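You operate a simulated robot arm through the tools that you are given. There is no shell and no other tool. Be economical: measure what you need, move in short steps, check, and stop when the job is done.

Carry out the task below with a simulated robot arm. There is one attempt and no reset: what you move stays moved.

## Task
Put the ink pot marked "purple" from the top of the big grey block on the top of the middle wall-side table and the ink pot that says "blue" on the top of the paint bench. Put the green cup from the top of the big grey block in the sink bowl. Put the brush cap on the top of the front wall-side table away on the top of the paint bench. Any order will do. Set down upright: cup.

The check looks at the end state, three seconds after you hand in, the way a careful person would. Anything else that was tipped, shoved, dropped, spilled or broken makes it a failure. A push-on lid holds only when it is set on centred and level and pressed home; a screw cap is set on level and turned clockwise until tight.

## Robot
A 5-joint arm with a fingered hand on a trunk, on a base that drives. Base frame: it is fixed to the floor where the robot stands at the start and does not move with it; the origin is under the middle of the robot, x ahead of it, y to its left, z up; the surface under the hand at the start is at about z = 790. Units: mm, degrees, N and s.
With the tool pointing down near the work surface it reaches from about 280 to 560 mm from the robot's upright axis, wherever it stands. Its first joint turns from -115.0 to 115.0 degrees. Places, roughly: brush cap [-1750, 1500, 750]; sink bowl (31x20 cm) [200, -2260, 680]; top of the middle wall-side table [-2700, 1500, 700]; top of the paint bench [2500, -100, 800]. The tool tilts only in the upright plane through the base axis and itself; it spins freely about its own axis. Payload 2.9 kg.
Tool frame: the origin (TCP) lies between the finger pads and is the grasp point; the fingertips stand 22 mm ahead of it; z points along the fingers, y is the line along which they close. Largest opening 124 mm; the body of the gripper starts 60 mm behind the TCP. The gripper is a hand of 3 fingers: y runs from the thumb to the fingers, the wrist lies at [0, 0, -218] in the tool frame, and closing takes about 1.5 s.
Orientation is that of the tool frame in the base frame, as a unit quaternion [x, y, z, w]. With the fingers straight down and closing along the base's y, the tool's x points along the base's -x, its y along +y and its z along -z.

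## Interface
- The arm moves only by the tool move_arm. Its argument "series" is a list of rows, each a list of 3 entries, a list of its own where there are three numbers: the finger opening in mm, from 0 to 124, then the shift along the tool's x, y, z in units of 250 mm (1.0 is 250 mm), then the turn, a rotation vector about the tool's x, y, z in units of 90 degrees (1.0 is 90 degrees). In form: [[hand, [dx, dy, dz], [rx, ry, rz]], ...]. A call has 1 to 10 rows; each row is the pose to reach, as a shift and turn from the pose commanded when the call began, along the tool's axes at that moment. A call with a number of a shift or a turn outside -1 to 1 is refused whole. A row lasts 0.2 s, in which the tool goes at most 50 mm and 8.6 degrees; a call with a longer step from one row to the next is refused whole, and so is a gripper value outside its range. Where a pose cannot be reached the arm comes as near as it can. A force on the tool above 40 N (or 10 N above the force at the start of the call, whichever is more), or a blocked arm, ends the call early, and 0.2 s more pass. Each finger travels about 153 mm/s and halts on what it meets, pressing with about 31 N; the grip force reading is that of the motor and also rises with nothing between the fingers. The clock runs only during rows and for 0.2 s after the last one: add rows that repeat a pose to give the fingers time. It gives the time, the measured TCP pose, the force on the tool (base axes), the opening and the grip force at its end, in the units of the frame above (readings bear some noise), with the torque about the TCP (base axes, N m) and any sound that the robot's microphone picked up.
- Cameras (640 x 400 px; columns grow to the right, rows downward): "scene" is now at [6.4, 128.7, 1601.6]; the picture's right is [-0.32, -0.95, 0.00], its down [-0.79, 0.26, -0.55] and it looks along [0.52, -0.17, -0.83] (base axes); focal length 275 px, centre (320, 200). "wrist" rides on the gripper at [64, -37, -75] in the tool frame; the picture's right is [0.50, 0.87, 0.00], its down [-0.62, 0.36, -0.70] and it looks along [-0.61, 0.35, 0.71] (tool axes); focal length 230 px, centre (320, 200). There is no depth. A picture from a camera that has moved, and an enlarged one, comes with that camera's place and axes in the base frame and with its lens. The place of the scene camera against the robot may be out by one fixed shift of up to 18 mm in any direction.
- camera(camera): a new picture of that camera. No time passes.
- slide_trunk(by): slides the trunk up (or, below 0, down) by that many mm; the arm and the scene camera ride with it, the base frame stays. It gives what a move gives, with no picture.
- base_move(legs): drives the robot by 1 to 6 legs, each [ahead, left, turn to the left] in mm, mm and degrees, along the robot's own axes; the way and the turn of a leg run together, so that a leg with both is an arc; at most 1500 mm and 180 degrees a leg. The arm and the cameras ride along, it lands a little off, and it stops where it bumps. It gives what a move gives.
- hand_shape(shape): the hand has 3 fingers and takes this shape, open, in about a second: jaw (thumb against the fingers, like two jaws); tri (thumb and two fingers); tip (a fingertip pinch); poke (one finger out to press); point (the index stretched); flat (the hand flat); cup (the hand cupped); fist (a fist). The gripper value then closes the fingers along that shape, each until it touches; the sizes above hold for jaw. It gives what a move gives, with no picture.
- pan_tilt(pan, tilt): turns the head with the scene camera to pan (to the left, within 155 degrees either way) and tilt (down, from -29 to 69), counted from straight ahead of the robot. It gives what a move gives.
- zoom(camera, box): a new picture of the part [left, top, right, bottom] of that camera's present view, enlarged. No time passes.
- sign_off(): hands the job in; it is judged then, once.

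Go step by step. Nothing tells you exact positions but the pictures and the camera data: compare them with the known pose of the tool, close in by small moves and look again before you grip or let go. The budget is 165 turns and 128 pictures, counting those below and the enlarged ones. Unless the task says otherwise, let go and move clear before handing in, and close with one line.

The tools are called after "Request:" by a JSON object that holds its "api" and its "payload". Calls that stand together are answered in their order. move_arm: Moves the arm, as the interface text tells. Its arguments: {"type":"object","properties":{"series":{"type":"array"}},"required":["series"]} The other tools are called the same way: slide_trunk (by) slides the trunk up or down; hand_shape (shape) gives the hand a shape; base_move (legs) drives the base; pan_tilt (pan, tilt) turns the head that bears the scene camera; camera (camera) takes a picture; zoom (camera, box) takes an enlarged picture of a part of a camera's view; sign_off () hands the job in.

At the start:

```text
clock: 0.0
tcp_pos: [363.4, -111.6, 1025.3]
orientation: [0.0, 1.0, 0.0, 0.0]
ft_force: [-0.5, 0.3, 1.2]
wrist_torque: [-0.02, -0.01, -0.02]
width: 123.9
gripper_force: 0.1
shape: jaw
trunk travel left (down, up): [-700.0, 290.0]
robot x, y, heading: [-0.7, -0.7, 0.3]
head pan, tilt: [-18.4, 56.5]
```

scene: 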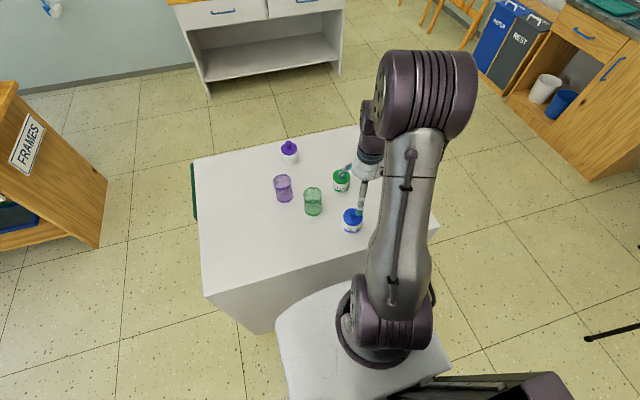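
wrist: 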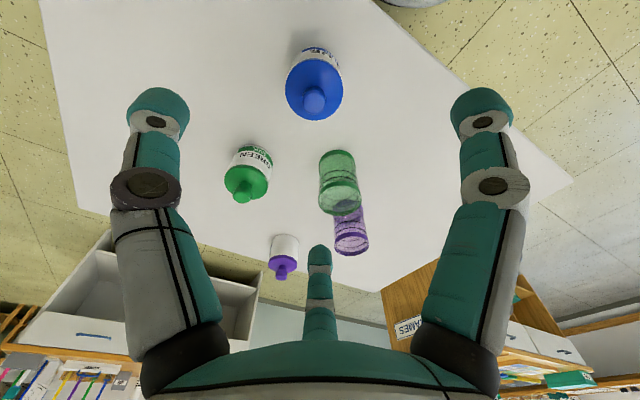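

I see the grey block ahead with pots (purple, green, blue) and two cups (purple, green). I'll enlarge the pictures to read labels and sizes before moving.

Request:
{"api": "zoom", "payload": {"camera": "scene", "box": [240, 130, 400, 250]}}

Request:
{"api": "zoom", "payload": {"camera": "wrist", "box": [200, 30, 400, 290]}}

```text
3.33 times, centred on (320, 190) of scene
camera zoom: at [6.4, 128.7, 1601.6], right [-0.32, -0.95, 0.0], down [-0.79, 0.26, -0.55], along [0.52, -0.17, -0.83], focal length 918 px, centre (320, 233)
```

zoom: 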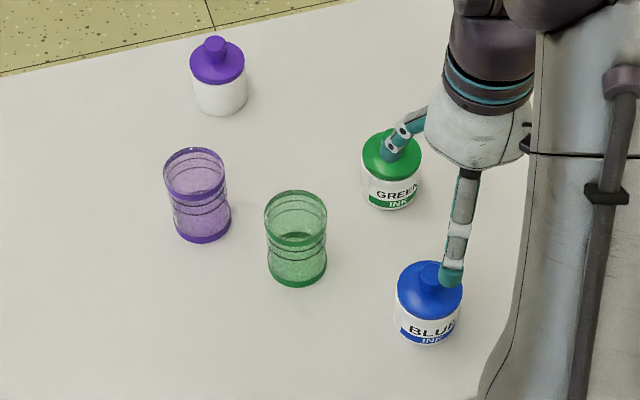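

```text
1.54 times, centred on (300, 160) of wrist
camera zoom: at [299.6, -148.7, 1101.4], right [-0.5, 0.87, 0.0], down [0.62, 0.36, 0.7], along [0.61, 0.35, -0.71], focal length 354 px, centre (351, 262)
```

zoom: 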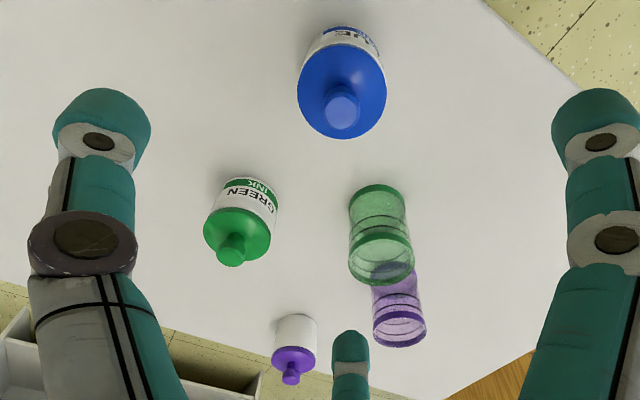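

The blue pot stands nearly under the hand (about x 372, y −106). I'll lower a bit and look again to centre on it.

Request:
{"api": "move_arm", "payload": {"series": [[124, [-0.02, 0.01, 0.16], [0, 0, 0]], [124, [-0.03, 0.01, 0.3], [0, 0, 0]], [124, [-0.03, 0.01, 0.3], [0, 0, 0]]]}}

Request:
{"api": "camera", "payload": {"camera": "wrist"}}

Request:
{"api": "zoom", "payload": {"camera": "scene", "box": [280, 150, 440, 250]}}

```text
clock: 0.8
tcp_pos: [371.0, -108.9, 951.2]
orientation: [0.0, 1.0, 0.0, 0.0]
ft_force: [-0.4, 0.1, 0.0]
wrist_torque: [0.0, -0.01, -0.01]
width: 124.2
gripper_force: 0.0
shape: jaw
trunk travel left (down, up): [-700.0, 290.0]
robot x, y, heading: [-0.3, -0.4, -0.2]
head pan, tilt: [-18.4, 56.5]
```

```text
123 pictures are left
camera wrist: at [306.2, -146.3, 1025.8], right [-0.5, 0.87, 0.0], down [0.62, 0.36, 0.7], along [0.61, 0.35, -0.71], focal length 230 px, centre (320, 200)
```

wrist: 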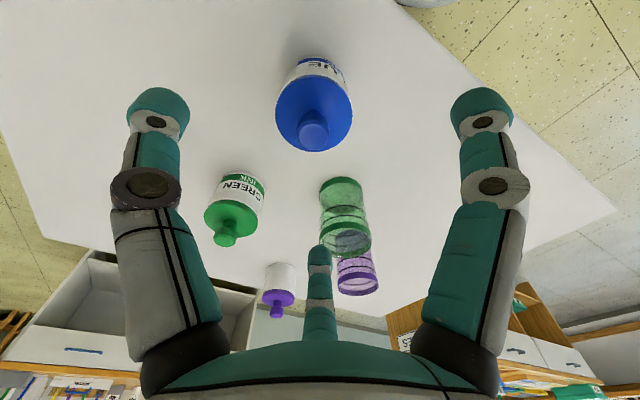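

```text
4.00 times, centred on (360, 200) of scene
camera zoom: at [6.0, 128.9, 1601.6], right [-0.32, -0.95, 0.0], down [-0.79, 0.26, -0.55], along [0.52, -0.17, -0.83], focal length 1101 px, centre (160, 200)
```

zoom: 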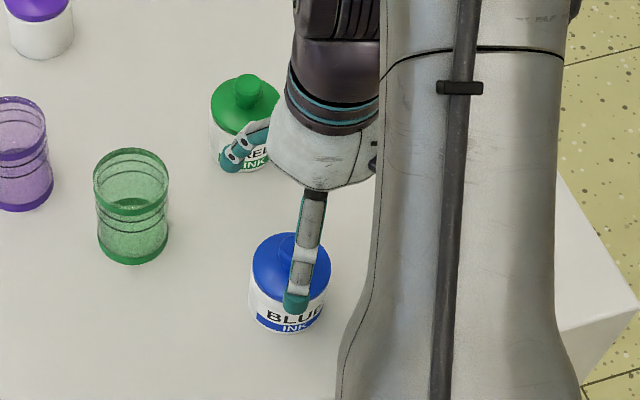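

Two wrist views put the blue knob at about (375, −112, 884). I'll centre, lower around the body and close.

Request:
{"api": "move_arm", "payload": {"series": [[124, [-0.016, -0.012, 0.15], [0, 0, 0]], [124, [-0.016, -0.012, 0.3], [0, 0, 0]], [124, [-0.016, -0.012, 0.4], [0, 0, 0]], [124, [-0.016, -0.012, 0.466], [0, 0, 0]], [124, [-0.016, -0.012, 0.466], [0, 0, 0]]]}}

Request:
{"api": "camera", "payload": {"camera": "wrist"}}

```text
clock: 2.0
tcp_pos: [375.4, -110.8, 835.1]
orientation: [0.0, 1.0, 0.0, 0.0]
ft_force: [-0.2, -0.2, -0.9]
wrist_torque: [0.03, -0.02, 0.01]
width: 124.0
gripper_force: 0.1
shape: jaw
trunk travel left (down, up): [-700.0, 290.0]
robot x, y, heading: [1.4, 0.3, 0.1]
head pan, tilt: [-18.4, 56.5]
```

```text
121 pictures are left
camera wrist: at [310.8, -148.7, 910.1], right [-0.5, 0.87, 0.0], down [0.62, 0.36, 0.7], along [0.61, 0.35, -0.71], focal length 230 px, centre (320, 200)
```

wrist: 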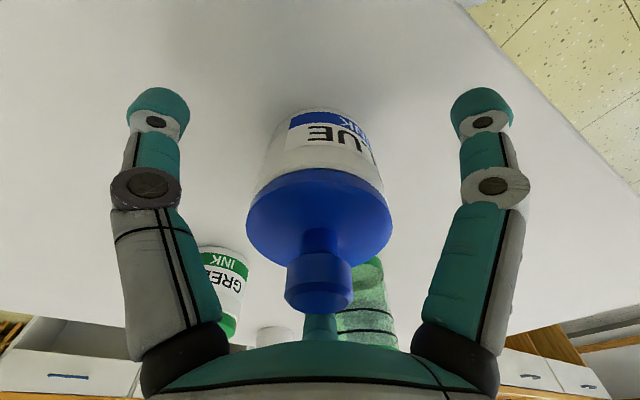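

The pot sits between the fingers. I'll lower 5 mm more and close.

Request:
{"api": "move_arm", "payload": {"series": [[124, [0, 0, 0.02], [0, 0, 0]], [90, [0, 0, 0.02], [0, 0, 0]], [60, [0, 0, 0.02], [0, 0, 0]], [40, [0, 0, 0.02], [0, 0, 0]], [40, [0, 0, 0.02], [0, 0, 0]], [40, [0, 0, 0.02], [0, 0, 0]], [40, [0, 0, 0.02], [0, 0, 0]]]}}

Request:
{"api": "camera", "payload": {"camera": "wrist"}}

```text
clock: 3.6
tcp_pos: [375.2, -112.1, 829.1]
orientation: [0.0, 1.0, 0.001, 0.0]
ft_force: [-0.1, 0.2, -0.4]
wrist_torque: [-0.02, 0.02, -0.02]
width: 50.5
gripper_force: 30.8
shape: jaw
trunk travel left (down, up): [-700.0, 290.0]
robot x, y, heading: [-0.8, 1.2, -0.1]
head pan, tilt: [-18.4, 56.5]
```

```text
120 pictures are left
camera wrist: at [311.1, -149.0, 905.0], right [-0.5, 0.87, 0.0], down [0.62, 0.36, 0.7], along [0.61, 0.35, -0.71], focal length 230 px, centre (320, 200)
```

wrist: 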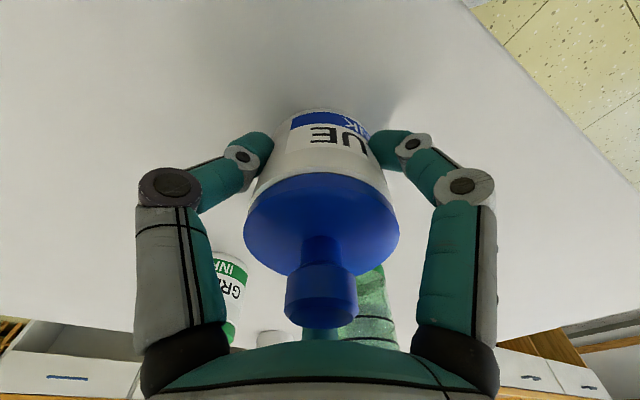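

Gripped on the body (50 mm). I'll lift with the trunk and look around to plan the drive to the paint bench.

Request:
{"api": "slide_trunk", "payload": {"by": 150}}

Request:
{"api": "pan_tilt", "payload": {"pan": 0, "tilt": 20}}

Request:
{"api": "camera", "payload": {"camera": "scene"}}

Request:
{"api": "pan_tilt", "payload": {"pan": -75, "tilt": 30}}

Request:
{"api": "camera", "payload": {"camera": "scene"}}

Request:
{"api": "pan_tilt", "payload": {"pan": 75, "tilt": 30}}

Request:
{"api": "camera", "payload": {"camera": "scene"}}

Request:
{"api": "pan_tilt", "payload": {"pan": 145, "tilt": 30}}

Request:
{"api": "camera", "payload": {"camera": "scene"}}

```text
clock: 5.3
tcp_pos: [375.6, -111.3, 979.6]
orientation: [0.0, 1.0, 0.0, 0.0]
ft_force: [-0.1, 0.1, -2.3]
wrist_torque: [0.02, 0.01, -0.03]
width: 50.2
gripper_force: 31.1
shape: jaw
trunk travel left (down, up): [-850.0, 140.0]
robot x, y, heading: [3.6, 1.7, 0.2]
head pan, tilt: [-18.4, 56.5]
```

```text
clock: 6.4
tcp_pos: [374.6, -111.9, 980.7]
orientation: [0.0, 1.0, 0.0, 0.0]
ft_force: [-0.9, 0.9, -3.6]
wrist_torque: [0.0, 0.0, -0.02]
width: 50.3
gripper_force: 30.8
shape: jaw
trunk travel left (down, up): [-850.0, 140.0]
robot x, y, heading: [-1.0, -2.2, 0.1]
head pan, tilt: [0.0, 20.0]
```

```text
119 pictures are left
camera scene: at [33.2, 150.8, 1805.5], right [0.0, -1.0, 0.0], down [-0.34, 0.0, -0.94], along [0.94, 0.0, -0.34], focal length 275 px, centre (320, 200)
```

scene: 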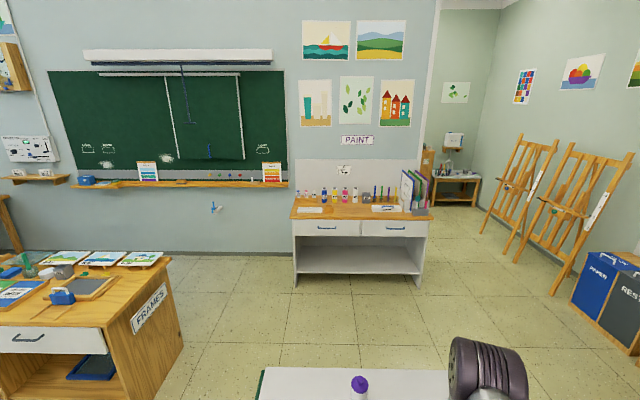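

```text
clock: 7.8
tcp_pos: [375.1, -111.6, 980.4]
orientation: [0.0, 1.0, 0.0, 0.0]
ft_force: [1.0, -0.1, -2.8]
wrist_torque: [-0.02, 0.02, -0.06]
width: 50.5
gripper_force: 31.5
shape: jaw
trunk travel left (down, up): [-850.0, 140.0]
robot x, y, heading: [-0.8, 0.9, -0.0]
head pan, tilt: [-75.0, 30.0]
```

```text
118 pictures are left
camera scene: at [-36.5, 63.5, 1789.5], right [-0.97, -0.26, 0.0], down [-0.13, 0.48, -0.87], along [0.22, -0.84, -0.5], focal length 275 px, centre (320, 200)
```

scene: 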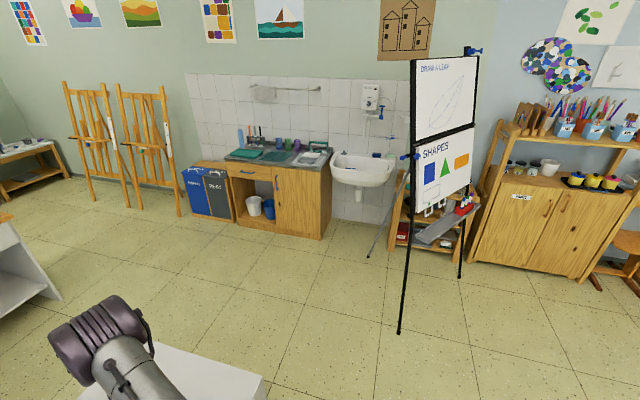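

```text
clock: 10.2
tcp_pos: [375.2, -110.9, 980.8]
orientation: [-0.001, 1.0, 0.0, 0.001]
ft_force: [-0.6, -0.3, -3.2]
wrist_torque: [0.02, 0.02, 0.02]
width: 50.1
gripper_force: 31.1
shape: jaw
trunk travel left (down, up): [-850.0, 140.0]
robot x, y, heading: [-1.0, -1.1, -0.1]
head pan, tilt: [75.0, 30.0]
```

```text
117 pictures are left
camera scene: at [-36.5, 238.2, 1789.5], right [0.97, -0.26, 0.0], down [-0.13, -0.48, -0.87], along [0.22, 0.84, -0.5], focal length 275 px, centre (320, 200)
```

scene: 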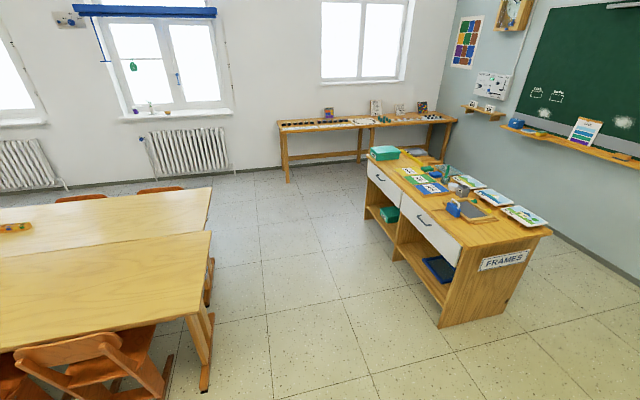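

```text
clock: 11.6
tcp_pos: [375.7, -111.2, 980.5]
orientation: [0.0, 1.0, 0.0, -0.001]
ft_force: [0.0, -0.1, -2.5]
wrist_torque: [0.01, -0.01, -0.03]
width: 50.0
gripper_force: 31.2
shape: jaw
trunk travel left (down, up): [-850.0, 140.0]
robot x, y, heading: [2.3, 0.4, 0.0]
head pan, tilt: [145.0, 30.0]
```

```text
116 pictures are left
camera scene: at [-134.0, 202.8, 1789.5], right [0.57, 0.82, 0.0], down [0.41, -0.29, -0.87], along [-0.71, 0.5, -0.5], focal length 275 px, centre (320, 200)
```

scene: 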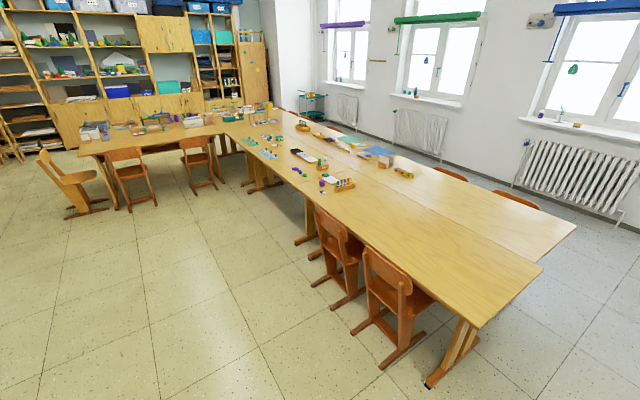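

I have a map: the bench is about 2.4 m ahead, the sink to the right, and the tables behind-left. I'll drive around the block's right side to the bench with the pot held high.

Request:
{"api": "pan_tilt", "payload": {"pan": 0, "tilt": 40}}

Request:
{"api": "base_move", "payload": {"legs": [[-100, 0, 0], [0, -900, 0], [1500, 0, 0], [400, 0, 0], [0, 750, 0]]}}

Request:
{"api": "camera", "payload": {"camera": "scene"}}

```text
clock: 13.9
tcp_pos: [376.0, -112.1, 980.5]
orientation: [0.0, 1.0, 0.0, 0.0]
ft_force: [0.1, 0.4, -2.4]
wrist_torque: [-0.01, 0.01, -0.02]
width: 50.2
gripper_force: 30.8
shape: jaw
trunk travel left (down, up): [-850.0, 140.0]
robot x, y, heading: [1.3, -3.0, 0.2]
head pan, tilt: [0.0, 40.0]
```

```text
clock: 32.1
tcp_pos: [2186.6, -243.1, 979.5]
orientation: [-0.001, 1.0, 0.0, 0.0]
ft_force: [0.6, 0.1, -3.6]
wrist_torque: [-0.01, 0.06, 0.04]
width: 50.2
gripper_force: 31.3
shape: jaw
trunk travel left (down, up): [-850.0, 140.0]
robot x, y, heading: [1811.0, -132.0, 0.3]
head pan, tilt: [0.0, 40.0]
```

```text
115 pictures are left
camera scene: at [1834.6, 18.3, 1774.2], right [0.0, -1.0, 0.0], down [-0.64, 0.0, -0.77], along [0.77, 0.0, -0.64], focal length 275 px, centre (320, 200)
```

scene: 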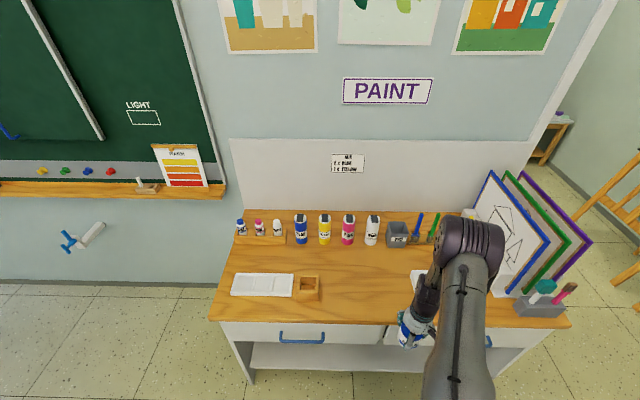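

The bench's front middle is clear between the wooden box and the white tray at right; I'll target about (2450, −160). Driving closer.

Request:
{"api": "base_move", "payload": {"legs": [[180, 85, 0]]}}

Request:
{"api": "move_arm", "payload": {"series": [[40, [-0.15, 0, 0], [0, 0, 0]], [40, [-0.32, 0, 0], [0, 0, 0]], [40, [-0.32, 0, 0.1], [0, 0, 0]], [40, [-0.32, 0, 0.2], [0, 0, 0]], [40, [-0.32, 0, 0.36], [0, 0, 0]], [40, [-0.32, 0, 0.36], [0, 0, 0]]]}}

Request:
{"api": "camera", "payload": {"camera": "scene"}}

Request:
{"api": "camera", "payload": {"camera": "wrist"}}

```text
clock: 33.7
tcp_pos: [2364.9, -157.2, 978.7]
orientation: [-0.002, 1.0, 0.0, 0.0]
ft_force: [0.7, 1.2, -2.8]
wrist_torque: [0.0, 0.03, 0.01]
width: 50.0
gripper_force: 30.9
shape: jaw
trunk travel left (down, up): [-850.0, 140.0]
robot x, y, heading: [1988.5, -46.0, 0.3]
head pan, tilt: [0.0, 40.0]
```

```text
clock: 35.1
tcp_pos: [2443.8, -157.8, 888.9]
orientation: [-0.002, 1.0, 0.0, 0.0]
ft_force: [-0.1, -1.0, -3.8]
wrist_torque: [-0.01, -0.02, 0.01]
width: 50.1
gripper_force: 31.0
shape: jaw
trunk travel left (down, up): [-850.0, 140.0]
robot x, y, heading: [1993.9, -46.4, -0.3]
head pan, tilt: [0.0, 40.0]
```

```text
114 pictures are left
camera scene: at [2013.0, 103.8, 1774.2], right [0.0, -1.0, 0.0], down [-0.64, 0.0, -0.77], along [0.77, 0.0, -0.64], focal length 275 px, centre (320, 200)
```

scene: 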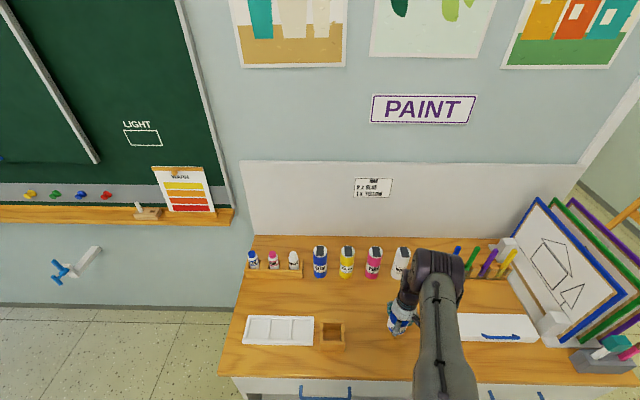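

```text
113 pictures are left
camera wrist: at [2380.0, -194.8, 964.8], right [-0.5, 0.86, 0.0], down [0.62, 0.36, 0.7], along [0.61, 0.35, -0.71], focal length 230 px, centre (320, 200)
```

wrist: 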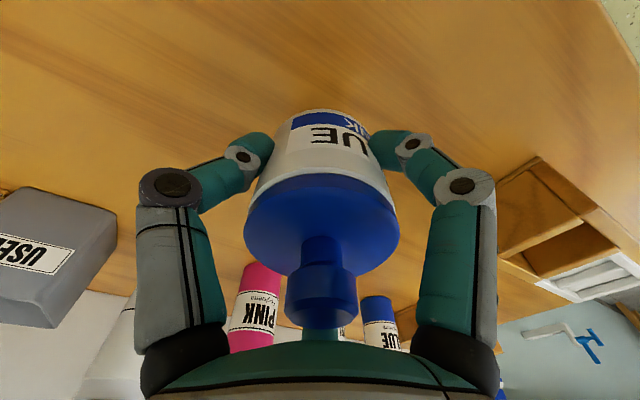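

The spot is clear. Lowering slowly to the bench.

Request:
{"api": "move_arm", "payload": {"series": [[40, [0, 0, 0.1], [0, 0, 0]], [40, [0, 0, 0.16], [0, 0, 0]], [40, [0, 0, 0.185], [0, 0, 0]], [40, [0, 0, 0.195], [0, 0, 0]], [40, [0, 0, 0.2], [0, 0, 0]], [40, [0, 0, 0.2], [0, 0, 0]]]}}

Request:
{"api": "zoom", "payload": {"camera": "wrist", "box": [220, 80, 420, 200]}}

```text
clock: 36.5
tcp_pos: [2445.4, -157.8, 839.5]
orientation: [-0.002, 1.0, 0.0, 0.001]
ft_force: [0.3, 0.2, -2.5]
wrist_torque: [0.01, 0.03, 0.02]
width: 50.4
gripper_force: 31.3
shape: jaw
trunk travel left (down, up): [-850.0, 140.0]
robot x, y, heading: [1985.8, -51.9, 0.2]
head pan, tilt: [0.0, 40.0]
```

```text
3.20 times, centred on (320, 140) of wrist
camera zoom: at [2380.8, -194.9, 914.8], right [-0.5, 0.86, 0.0], down [0.62, 0.36, 0.7], along [0.61, 0.35, -0.71], focal length 736 px, centre (320, 392)
```

zoom: 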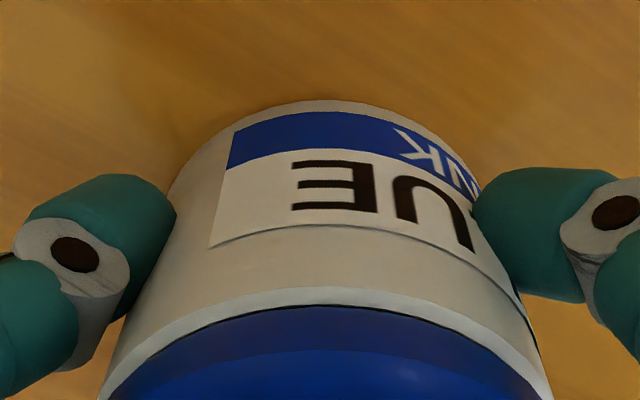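

No contact yet (still carrying the weight). Lowering a few more mm in small steps.

Request:
{"api": "move_arm", "payload": {"series": [[40, [0, 0, 0.004], [0, 0, 0]], [40, [0, 0, 0.008], [0, 0, 0]], [40, [0, 0, 0.012], [0, 0, 0]], [40, [0, 0, 0.016], [0, 0, 0]], [40, [0, 0, 0.016], [0, 0, 0]]]}}

```text
clock: 37.7
tcp_pos: [2444.9, -156.9, 838.5]
orientation: [-0.002, 1.0, -0.001, 0.002]
ft_force: [3.4, -0.1, 20.9]
wrist_torque: [-0.02, -0.1, -0.01]
width: 50.6
gripper_force: 31.3
shape: jaw
trunk travel left (down, up): [-850.0, 140.0]
robot x, y, heading: [1987.8, -44.7, 0.3]
head pan, tilt: [0.0, 40.0]
```

It's standing on the bench. Easing off, opening and lifting clear.

Request:
{"api": "move_arm", "payload": {"series": [[40, [0, 0, -0.012], [0, 0, 0]], [70, [0, 0, -0.012], [0, 0, 0]], [100, [0, 0, -0.012], [0, 0, 0]], [124, [0, 0, -0.012], [0, 0, 0]], [124, [0, 0, -0.1], [0, 0, 0]], [124, [0, 0, -0.3], [0, 0, 0]], [124, [0, 0, -0.5], [0, 0, 0]]]}}

Request:
{"api": "camera", "payload": {"camera": "wrist"}}

```text
clock: 39.3
tcp_pos: [2442.9, -157.7, 961.5]
orientation: [-0.001, 1.0, 0.0, 0.0]
ft_force: [-0.1, -0.5, 0.1]
wrist_torque: [0.0, 0.0, -0.01]
width: 123.8
gripper_force: 0.1
shape: jaw
trunk travel left (down, up): [-850.0, 140.0]
robot x, y, heading: [1986.4, -48.7, -0.2]
head pan, tilt: [0.0, 40.0]
```

```text
111 pictures are left
camera wrist: at [2378.8, -196.2, 1036.8], right [-0.5, 0.86, 0.0], down [0.62, 0.36, 0.7], along [0.61, 0.35, -0.71], focal length 230 px, centre (320, 200)
```

wrist: 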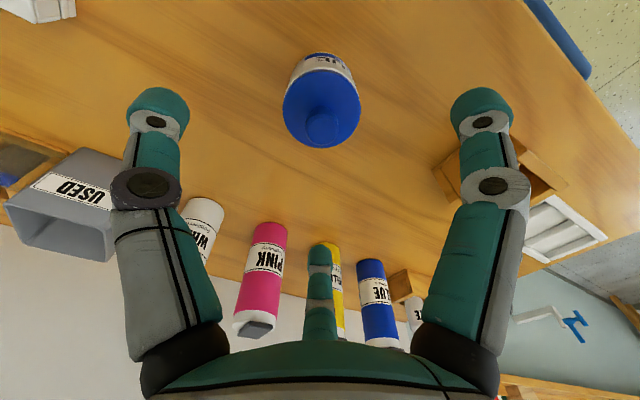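

Blue stands upright on the bench. Next: the purple pot, which I can reach from the block's far side. I'll back off, turn round and approach.

Request:
{"api": "base_move", "payload": {"legs": [[-500, 0, 0], [0, 0, 180], [260, 44, 0]]}}

Request:
{"api": "camera", "payload": {"camera": "wrist"}}

Request:
{"api": "camera", "payload": {"camera": "scene"}}

```text
clock: 51.1
tcp_pos: [774.4, 0.6, 960.1]
orientation: [1.0, 0.015, 0.0, 0.0]
ft_force: [-0.9, -0.3, 0.1]
wrist_torque: [-0.01, 0.02, 0.02]
width: 123.9
gripper_force: 0.0
shape: jaw
trunk travel left (down, up): [-850.0, 140.0]
robot x, y, heading: [1234.1, -96.3, -178.3]
head pan, tilt: [0.0, 40.0]
```

```text
110 pictures are left
camera wrist: at [838.5, 39.1, 1036.1], right [0.52, -0.85, 0.0], down [-0.61, -0.37, 0.7], along [-0.6, -0.37, -0.71], focal length 230 px, centre (320, 200)
```

wrist: 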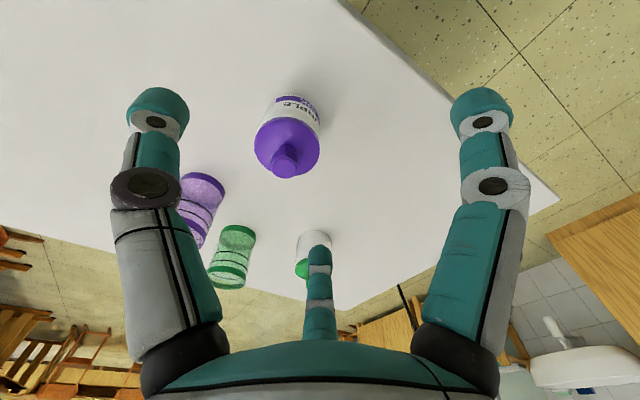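

```text
109 pictures are left
camera scene: at [1211.4, -238.5, 1774.2], right [-0.03, 1.0, 0.0], down [0.64, 0.02, -0.77], along [-0.77, -0.02, -0.64], focal length 275 px, centre (320, 200)
```

scene: 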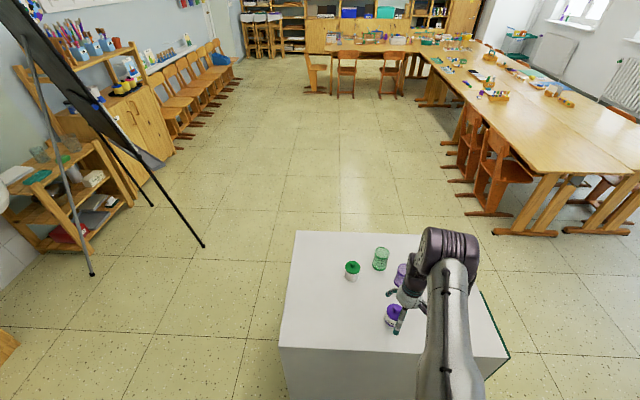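

Label reads "…URPLE"; purple knob is at about (730, 4, 884). Centring partway down first, then check.

Request:
{"api": "move_arm", "payload": {"series": [[124, [-0.12, -0.01, 0.05], [0, 0, 0]], [124, [-0.18, -0.018, 0.2], [0, 0, 0]], [124, [-0.18, -0.018, 0.2], [0, 0, 0]]]}}

Request:
{"api": "camera", "payload": {"camera": "wrist"}}

```text
clock: 51.9
tcp_pos: [730.3, 3.9, 912.0]
orientation: [1.0, 0.014, 0.0, -0.001]
ft_force: [0.2, 0.6, 0.8]
wrist_torque: [0.03, 0.0, 0.01]
width: 124.0
gripper_force: 0.0
shape: jaw
trunk travel left (down, up): [-850.0, 140.0]
robot x, y, heading: [1234.0, -102.8, -178.4]
head pan, tilt: [0.0, 40.0]
```

```text
108 pictures are left
camera wrist: at [794.2, 42.3, 987.2], right [0.52, -0.85, 0.0], down [-0.61, -0.37, 0.7], along [-0.6, -0.37, -0.71], focal length 230 px, centre (320, 200)
```

wrist: 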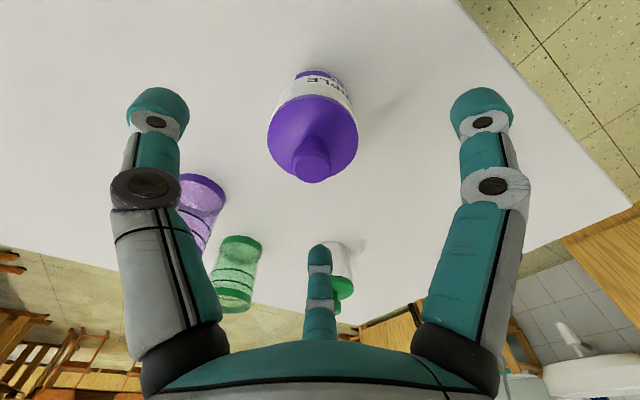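

Aligned. Lowering around the pot and closing.

Request:
{"api": "move_arm", "payload": {"series": [[124, [0, -0.012, 0.15], [0, 0, 0]], [124, [0, -0.012, 0.28], [0, 0, 0]], [124, [0, -0.012, 0.332], [0, 0, 0]], [90, [0, -0.012, 0.332], [0, 0, 0]], [60, [0, -0.012, 0.332], [0, 0, 0]], [40, [0, -0.012, 0.332], [0, 0, 0]], [40, [0, -0.012, 0.332], [0, 0, 0]], [40, [0, -0.012, 0.332], [0, 0, 0]], [40, [0, -0.012, 0.332], [0, 0, 0]]]}}

Request:
{"api": "camera", "payload": {"camera": "wrist"}}

```text
clock: 53.9
tcp_pos: [732.3, 7.2, 829.8]
orientation: [1.0, 0.014, 0.0, 0.0]
ft_force: [0.4, -0.5, -1.1]
wrist_torque: [-0.01, -0.03, 0.01]
width: 52.2
gripper_force: 30.8
shape: jaw
trunk travel left (down, up): [-850.0, 140.0]
robot x, y, heading: [1232.2, -97.6, -178.5]
head pan, tilt: [0.0, 40.0]
```

```text
107 pictures are left
camera wrist: at [794.4, 45.2, 904.2], right [0.52, -0.85, 0.0], down [-0.61, -0.37, 0.7], along [-0.6, -0.37, -0.71], focal length 230 px, centre (320, 200)
```

wrist: 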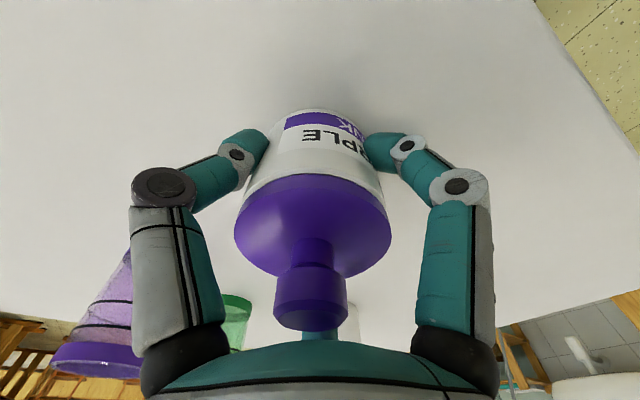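

Gripped. I'll lift and zoom on the table rows to plan the drive.

Request:
{"api": "slide_trunk", "payload": {"by": 135}}

Request:
{"api": "pan_tilt", "payload": {"pan": -20, "tilt": 25}}

Request:
{"api": "zoom", "payload": {"camera": "scene", "box": [120, 0, 520, 250]}}

```text
clock: 55.5
tcp_pos: [731.6, 7.4, 964.2]
orientation: [1.0, 0.015, -0.001, 0.0]
ft_force: [-0.2, -0.1, -3.1]
wrist_torque: [-0.01, -0.02, 0.04]
width: 51.9
gripper_force: 31.0
shape: jaw
trunk travel left (down, up): [-985.0, 5.0]
robot x, y, heading: [1232.5, -101.2, -178.2]
head pan, tilt: [0.0, 40.0]
```

```text
clock: 56.4
tcp_pos: [730.6, 8.0, 965.2]
orientation: [1.0, 0.014, -0.001, 0.0]
ft_force: [0.0, 1.1, -2.7]
wrist_torque: [0.0, -0.01, -0.01]
width: 51.8
gripper_force: 31.2
shape: jaw
trunk travel left (down, up): [-985.0, 5.0]
robot x, y, heading: [1230.2, -101.8, -178.2]
head pan, tilt: [-20.0, 25.0]
```

```text
1.60 times, centred on (320, 125) of scene
camera zoom: at [1207.9, -207.1, 1932.4], right [0.32, 0.95, 0.0], down [0.4, -0.13, -0.91], along [-0.86, 0.29, -0.42], focal length 440 px, centre (320, 320)
```

zoom: 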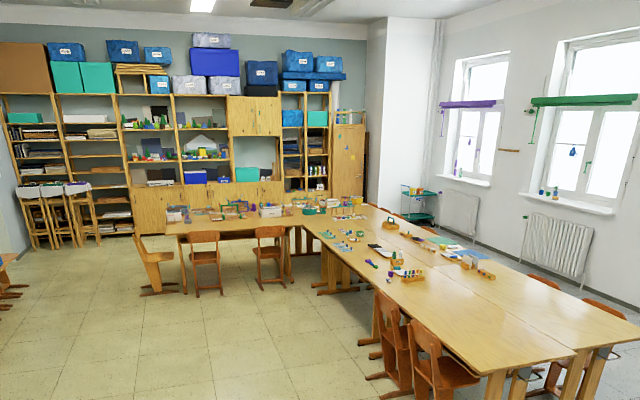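

Route: around the block's −y side, then along the room to x≈−2470, and turn to face the wall-side tables.

Request:
{"api": "base_move", "payload": {"legs": [[-200, 0, 0], [0, 650, 0], [1500, 0, 0], [1000, -400, 0], [1200, 0, 0], [0, 0, -90]]}}

Request:
{"api": "pan_tilt", "payload": {"pan": 0, "tilt": 25}}

Request:
{"api": "camera", "payload": {"camera": "scene"}}

```text
clock: 82.8
tcp_pos: [-2135.3, 83.0, 963.3]
orientation: [0.711, -0.703, -0.001, 0.0]
ft_force: [-0.9, -1.0, -3.4]
wrist_torque: [0.0, -0.04, -0.01]
width: 51.7
gripper_force: 31.3
shape: jaw
trunk travel left (down, up): [-985.0, 5.0]
robot x, y, heading: [-2251.6, -417.7, 90.4]
head pan, tilt: [-20.0, 25.0]
```

```text
clock: 83.6
tcp_pos: [-2135.3, 81.0, 963.0]
orientation: [0.71, -0.704, 0.001, 0.0]
ft_force: [0.0, 0.4, -2.9]
wrist_torque: [0.01, 0.01, -0.02]
width: 51.5
gripper_force: 30.9
shape: jaw
trunk travel left (down, up): [-985.0, 5.0]
robot x, y, heading: [-2252.1, -418.5, 90.3]
head pan, tilt: [0.0, 25.0]
```

```text
105 pictures are left
camera scene: at [-2395.4, -379.3, 1932.5], right [1.0, 0.01, 0.0], down [0.0, -0.42, -0.91], along [-0.01, 0.91, -0.42], focal length 275 px, centre (320, 200)
```

scene: 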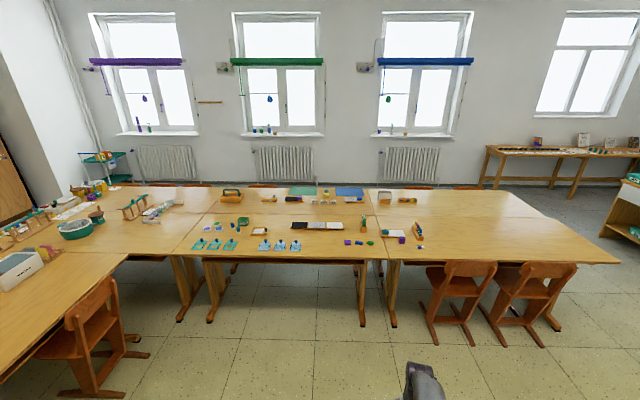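

I see the middle table ahead (x −3470 to −1945, near edge y≈1250). Zoom to find free space and the brush cap.

Request:
{"api": "zoom", "payload": {"camera": "scene", "box": [170, 180, 450, 280]}}

```text
2.29 times, centred on (310, 230) of scene
camera zoom: at [-2395.4, -379.3, 1932.5], right [1.0, 0.01, 0.0], down [0.0, -0.42, -0.91], along [-0.01, 0.91, -0.42], focal length 629 px, centre (343, 131)
```

zoom: 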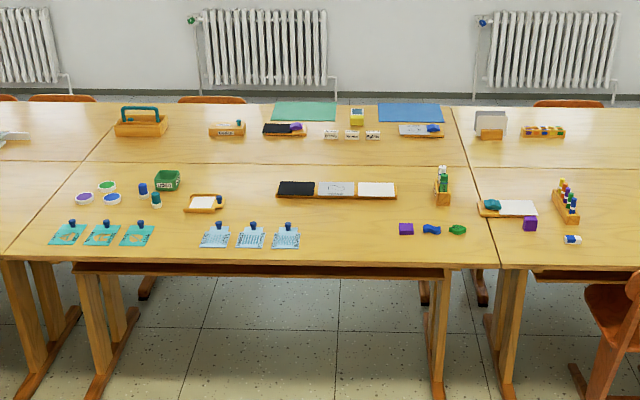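

Free spot on the middle table at about (−2395, 1400), between the light-blue cards and the purple cube. Driving up to it.

Request:
{"api": "base_move", "payload": {"legs": [[900, 260, 0], [370, 0, 0]]}}

Request:
{"api": "pan_tilt", "payload": {"pan": -15, "tilt": 50}}

Request:
{"api": "camera", "payload": {"camera": "scene"}}

Request:
{"api": "camera", "payload": {"camera": "wrist"}}

```text
clock: 90.5
tcp_pos: [-2403.6, 1351.2, 963.8]
orientation: [0.708, -0.706, 0.0, -0.001]
ft_force: [-0.1, -0.8, -2.9]
wrist_torque: [-0.02, 0.01, 0.01]
width: 51.7
gripper_force: 30.8
shape: jaw
trunk travel left (down, up): [-985.0, 5.0]
robot x, y, heading: [-2525.3, 858.3, 90.4]
head pan, tilt: [0.0, 25.0]
```

```text
clock: 91.4
tcp_pos: [-2404.4, 1350.7, 964.4]
orientation: [0.708, -0.706, 0.0, 0.0]
ft_force: [-0.9, 0.0, -3.6]
wrist_torque: [-0.02, 0.0, 0.0]
width: 51.8
gripper_force: 31.1
shape: jaw
trunk travel left (down, up): [-985.0, 5.0]
robot x, y, heading: [-2520.6, 850.7, 90.2]
head pan, tilt: [-15.0, 50.0]
```

```text
103 pictures are left
camera scene: at [-2646.9, 873.2, 1895.0], right [0.97, -0.25, 0.0], down [-0.19, -0.74, -0.64], along [0.16, 0.62, -0.77], focal length 275 px, centre (320, 200)
```

scene: 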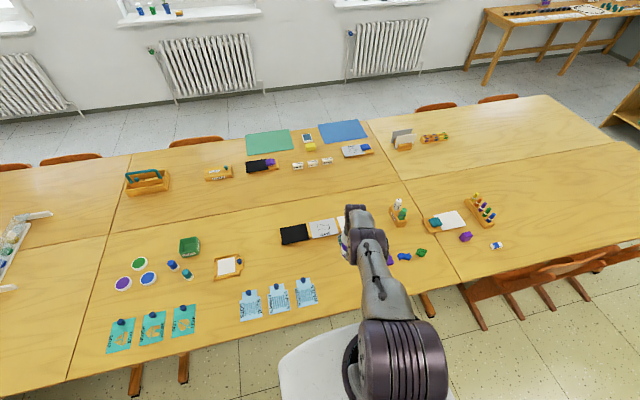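

```text
102 pictures are left
camera wrist: at [-2366.5, 1286.5, 1039.2], right [-0.86, -0.5, 0.0], down [-0.36, 0.62, 0.7], along [-0.35, 0.61, -0.71], focal length 230 px, centre (320, 200)
```

wrist: 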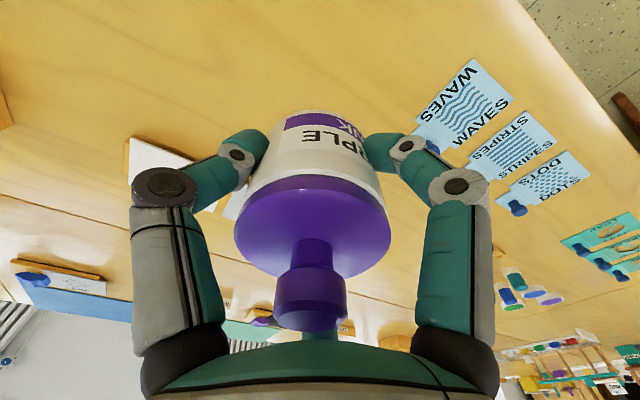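

Spot beneath the pot is clear (cards at x<−2555, cube beyond −2225). Lowering by the trunk, then finely by the arm.

Request:
{"api": "slide_trunk", "payload": {"by": -180}}

Request:
{"api": "camera", "payload": {"camera": "wrist"}}

```text
clock: 93.4
tcp_pos: [-2403.7, 1350.8, 782.3]
orientation: [0.708, -0.706, 0.001, 0.0]
ft_force: [-0.2, -0.6, -3.4]
wrist_torque: [0.01, -0.01, -0.01]
width: 51.6
gripper_force: 30.8
shape: jaw
trunk travel left (down, up): [-805.0, 185.0]
robot x, y, heading: [-2524.1, 852.3, 90.4]
head pan, tilt: [-15.0, 50.0]
```

```text
101 pictures are left
camera wrist: at [-2366.5, 1286.4, 859.2], right [-0.86, -0.5, 0.0], down [-0.36, 0.62, 0.7], along [-0.35, 0.61, -0.71], focal length 230 px, centre (320, 200)
```

wrist: 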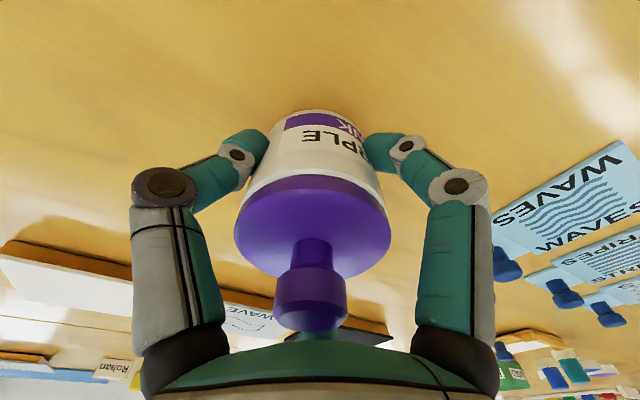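

Clear. Lowering in small steps towards contact.

Request:
{"api": "move_arm", "payload": {"series": [[40, [0, 0, 0.06], [0, 0, 0]], [40, [0, 0, 0.08], [0, 0, 0]], [40, [0, 0, 0.09], [0, 0, 0]], [40, [0, 0, 0.1], [0, 0, 0]], [40, [0, 0, 0.1], [0, 0, 0]]]}}

Request:
{"api": "camera", "payload": {"camera": "wrist"}}

```text
clock: 94.3
tcp_pos: [-2405.5, 1343.0, 774.0]
orientation: [0.709, -0.705, -0.004, -0.006]
ft_force: [-3.3, -6.7, 30.1]
wrist_torque: [0.13, 0.05, 0.07]
width: 53.6
gripper_force: 31.3
shape: jaw
out of reach, approached as far as the arm can: row 1, 2, 3, 4
trunk travel left (down, up): [-805.0, 185.0]
robot x, y, heading: [-2519.5, 852.6, 90.3]
head pan, tilt: [-15.0, 50.0]
stopped in row 4: the force on the tool passed its limit at 43 N (the readings are from after the stop); the commanded pose is now the measured one
```

```text
100 pictures are left
camera wrist: at [-2368.8, 1277.4, 848.0], right [-0.86, -0.5, -0.01], down [-0.36, 0.61, 0.71], along [-0.35, 0.62, -0.71], focal length 230 px, centre (320, 200)
```

wrist: 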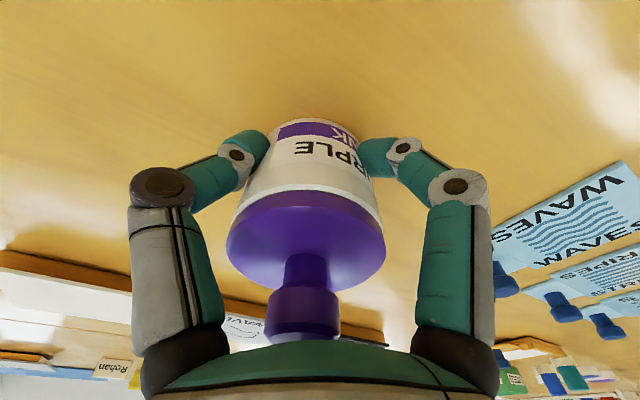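

Contact: the table top is near z≈737, higher than I assumed, and the arm was at its low limit. I'll raise the trunk slightly and check how the pot sits in the hand.

Request:
{"api": "slide_trunk", "payload": {"by": 25}}

Request:
{"api": "camera", "payload": {"camera": "wrist"}}

Request:
{"api": "pan_tilt", "payload": {"pan": 10, "tilt": 60}}

Request:
{"api": "camera", "payload": {"camera": "scene"}}

```text
clock: 95.0
tcp_pos: [-2405.4, 1344.5, 794.4]
orientation: [0.709, -0.705, -0.002, -0.004]
ft_force: [0.4, -0.3, -3.1]
wrist_torque: [-0.02, 0.03, 0.01]
width: 53.6
gripper_force: 31.1
shape: jaw
trunk travel left (down, up): [-830.0, 160.0]
robot x, y, heading: [-2515.6, 851.7, 90.3]
head pan, tilt: [-15.0, 50.0]
```

```text
99 pictures are left
camera wrist: at [-2368.3, 1279.2, 869.4], right [-0.86, -0.5, 0.0], down [-0.36, 0.61, 0.7], along [-0.35, 0.61, -0.71], focal length 230 px, centre (320, 200)
```

wrist: 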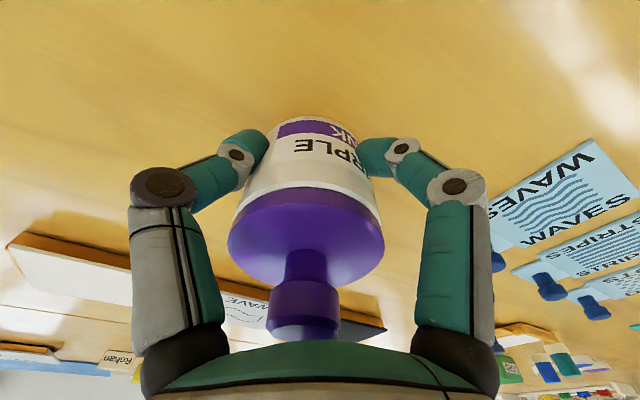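

```text
clock: 95.9
tcp_pos: [-2404.6, 1345.3, 794.6]
orientation: [0.709, -0.705, -0.001, -0.002]
ft_force: [0.5, 0.4, -1.7]
wrist_torque: [-0.06, 0.01, 0.03]
width: 53.6
gripper_force: 31.8
shape: jaw
trunk travel left (down, up): [-830.0, 160.0]
robot x, y, heading: [-2525.4, 852.6, 90.1]
head pan, tilt: [10.0, 60.0]
```

```text
98 pictures are left
camera scene: at [-2678.3, 864.2, 1727.4], right [0.98, 0.18, 0.0], down [0.15, -0.85, -0.5], along [-0.09, 0.49, -0.87], focal length 275 px, centre (320, 200)
```

scene: 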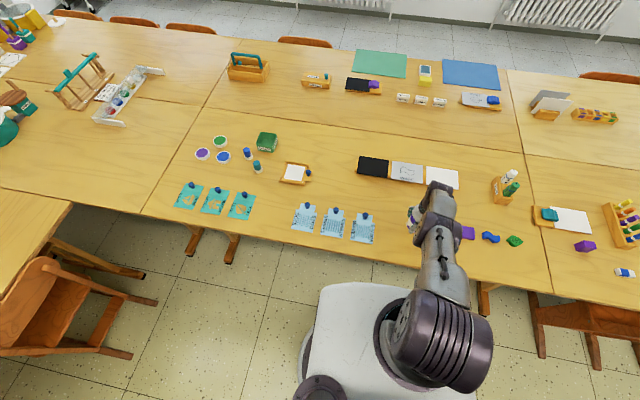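

The pot tilted only slightly in the grip. Lowering with the trunk in small steps this time.

Request:
{"api": "slide_trunk", "payload": {"by": -17}}

Request:
{"api": "slide_trunk", "payload": {"by": -2}}

Request:
{"api": "slide_trunk", "payload": {"by": -1.5}}

```text
clock: 96.5
tcp_pos: [-2404.5, 1344.0, 777.2]
orientation: [0.708, -0.706, -0.002, -0.003]
ft_force: [-0.7, -0.2, -2.4]
wrist_torque: [-0.03, 0.02, 0.0]
width: 53.3
gripper_force: 30.9
shape: jaw
trunk travel left (down, up): [-813.0, 177.0]
robot x, y, heading: [-2519.0, 853.6, 90.4]
head pan, tilt: [10.0, 60.0]
```

```text
clock: 97.0
tcp_pos: [-2406.1, 1343.5, 776.2]
orientation: [0.708, -0.706, -0.002, -0.003]
ft_force: [0.0, 0.6, -1.1]
wrist_torque: [0.01, 0.07, -0.01]
width: 53.4
gripper_force: 31.1
shape: jaw
trunk travel left (down, up): [-811.0, 179.0]
robot x, y, heading: [-2521.4, 854.0, 90.4]
head pan, tilt: [10.0, 60.0]
```

```text
clock: 97.6
tcp_pos: [-2405.6, 1343.3, 776.3]
orientation: [0.709, -0.706, -0.002, -0.005]
ft_force: [1.1, -0.4, 5.0]
wrist_torque: [0.06, 0.08, -0.01]
width: 53.5
gripper_force: 31.6
shape: jaw
trunk travel left (down, up): [-810.0, 180.0]
robot x, y, heading: [-2522.2, 851.4, 90.4]
head pan, tilt: [10.0, 60.0]
```

Light contact with the table. Opening slowly, then raising the trunk.

Request:
{"api": "move_arm", "payload": {"series": [[52, [0, 0, 0], [0, 0, 0]], [56, [0, 0, 0], [0, 0, 0]], [64, [0, 0, 0], [0, 0, 0]], [90, [0, 0, 0], [0, 0, 0]], [120, [0, 0, 0], [0, 0, 0]], [120, [0, 0, 0], [0, 0, 0]]]}}

Request:
{"api": "slide_trunk", "payload": {"by": 150}}

Request:
{"api": "camera", "payload": {"camera": "wrist"}}

```text
clock: 99.0
tcp_pos: [-2405.9, 1343.3, 775.0]
orientation: [0.709, -0.706, -0.001, -0.003]
ft_force: [-0.3, -0.1, 0.0]
wrist_torque: [-0.01, 0.0, 0.03]
width: 120.2
gripper_force: 0.1
shape: jaw
trunk travel left (down, up): [-810.0, 180.0]
robot x, y, heading: [-2520.1, 852.9, 90.4]
head pan, tilt: [10.0, 60.0]
```

```text
clock: 100.7
tcp_pos: [-2405.5, 1343.7, 925.0]
orientation: [0.709, -0.705, -0.002, -0.003]
ft_force: [-0.9, 0.0, 0.3]
wrist_torque: [0.01, 0.01, 0.01]
width: 120.0
gripper_force: 0.1
shape: jaw
trunk travel left (down, up): [-960.0, 30.0]
robot x, y, heading: [-2522.0, 854.4, 90.0]
head pan, tilt: [10.0, 60.0]
```

```text
97 pictures are left
camera wrist: at [-2368.2, 1279.4, 999.2], right [-0.86, -0.5, -0.01], down [-0.36, 0.61, 0.71], along [-0.35, 0.61, -0.71], focal length 230 px, centre (320, 200)
```

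wrist: 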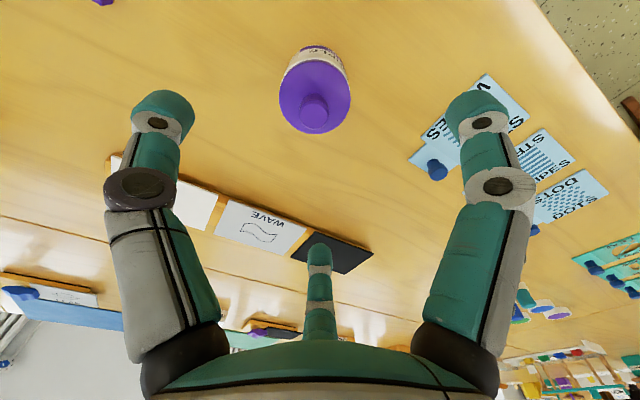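

Purple pot stands. Now looking toward the brush cap on the front table and the nearby chair.

Request:
{"api": "pan_tilt", "payload": {"pan": -65, "tilt": 45}}

Request:
{"api": "camera", "payload": {"camera": "scene"}}

```text
clock: 102.2
tcp_pos: [-2404.8, 1343.7, 925.2]
orientation: [0.709, -0.705, -0.002, -0.002]
ft_force: [-0.3, 0.6, 0.0]
wrist_torque: [0.02, -0.03, -0.01]
width: 119.8
gripper_force: 0.1
shape: jaw
trunk travel left (down, up): [-960.0, 30.0]
robot x, y, heading: [-2524.2, 854.7, 90.3]
head pan, tilt: [-65.0, 45.0]
```

```text
96 pictures are left
camera scene: at [-2593.1, 833.1, 1876.4], right [0.43, -0.9, 0.0], down [-0.64, -0.3, -0.71], along [0.64, 0.3, -0.71], focal length 275 px, centre (320, 200)
```

scene: 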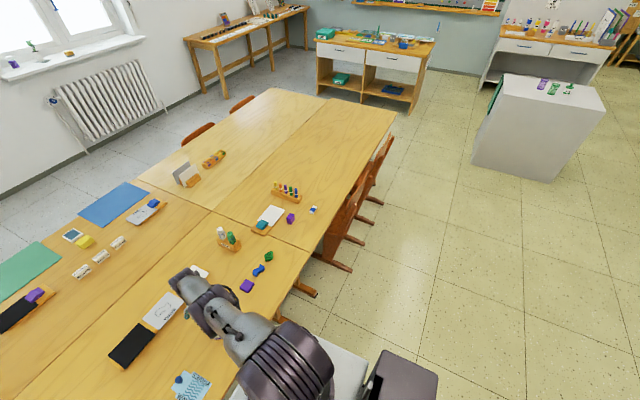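

Cap is around (−1650, 1320); the chair's left side is at x≈−1500. I'll zoom on the cap.

Request:
{"api": "zoom", "payload": {"camera": "scene", "box": [265, 175, 345, 235]}}

```text
6.67 times, centred on (305, 205) of scene
camera zoom: at [-2593.1, 833.1, 1876.4], right [0.43, -0.9, 0.0], down [-0.64, -0.3, -0.71], along [0.64, 0.3, -0.71], focal length 1835 px, centre (420, 167)
```

zoom: 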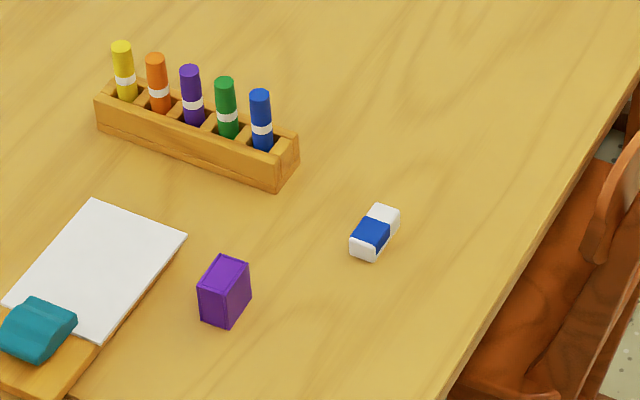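

That white/blue item is an eraser, not the cap. Let me inspect the purple and teal items more closely.

Request:
{"api": "zoom", "payload": {"camera": "scene", "box": [248, 198, 304, 238]}}

Request:
{"api": "zoom", "payload": {"camera": "scene", "box": [160, 130, 400, 290]}}

```text
10.00 times, centred on (276, 218) of scene
camera zoom: at [-2593.1, 833.1, 1876.4], right [0.43, -0.9, 0.0], down [-0.64, -0.3, -0.71], along [0.64, 0.3, -0.71], focal length 2753 px, centre (760, 20)
```

zoom: 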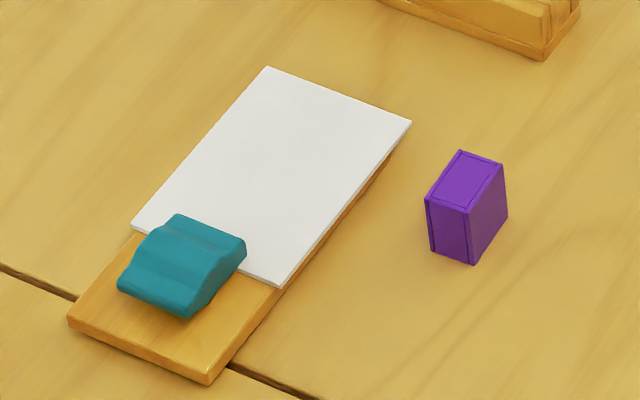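

```text
2.50 times, centred on (280, 210) of scene
camera zoom: at [-2593.1, 833.1, 1876.4], right [0.43, -0.9, 0.0], down [-0.64, -0.3, -0.71], along [0.64, 0.3, -0.71], focal length 688 px, centre (420, 175)
```

zoom: 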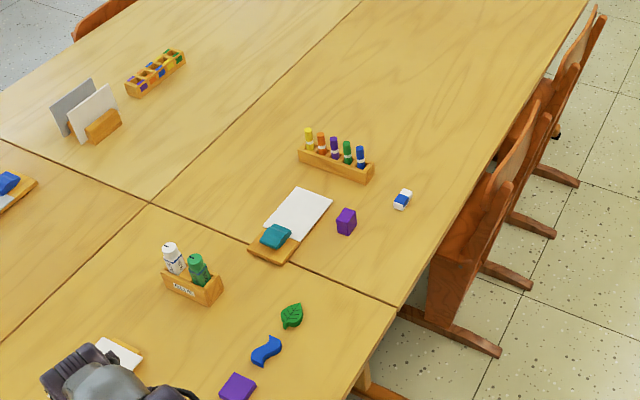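

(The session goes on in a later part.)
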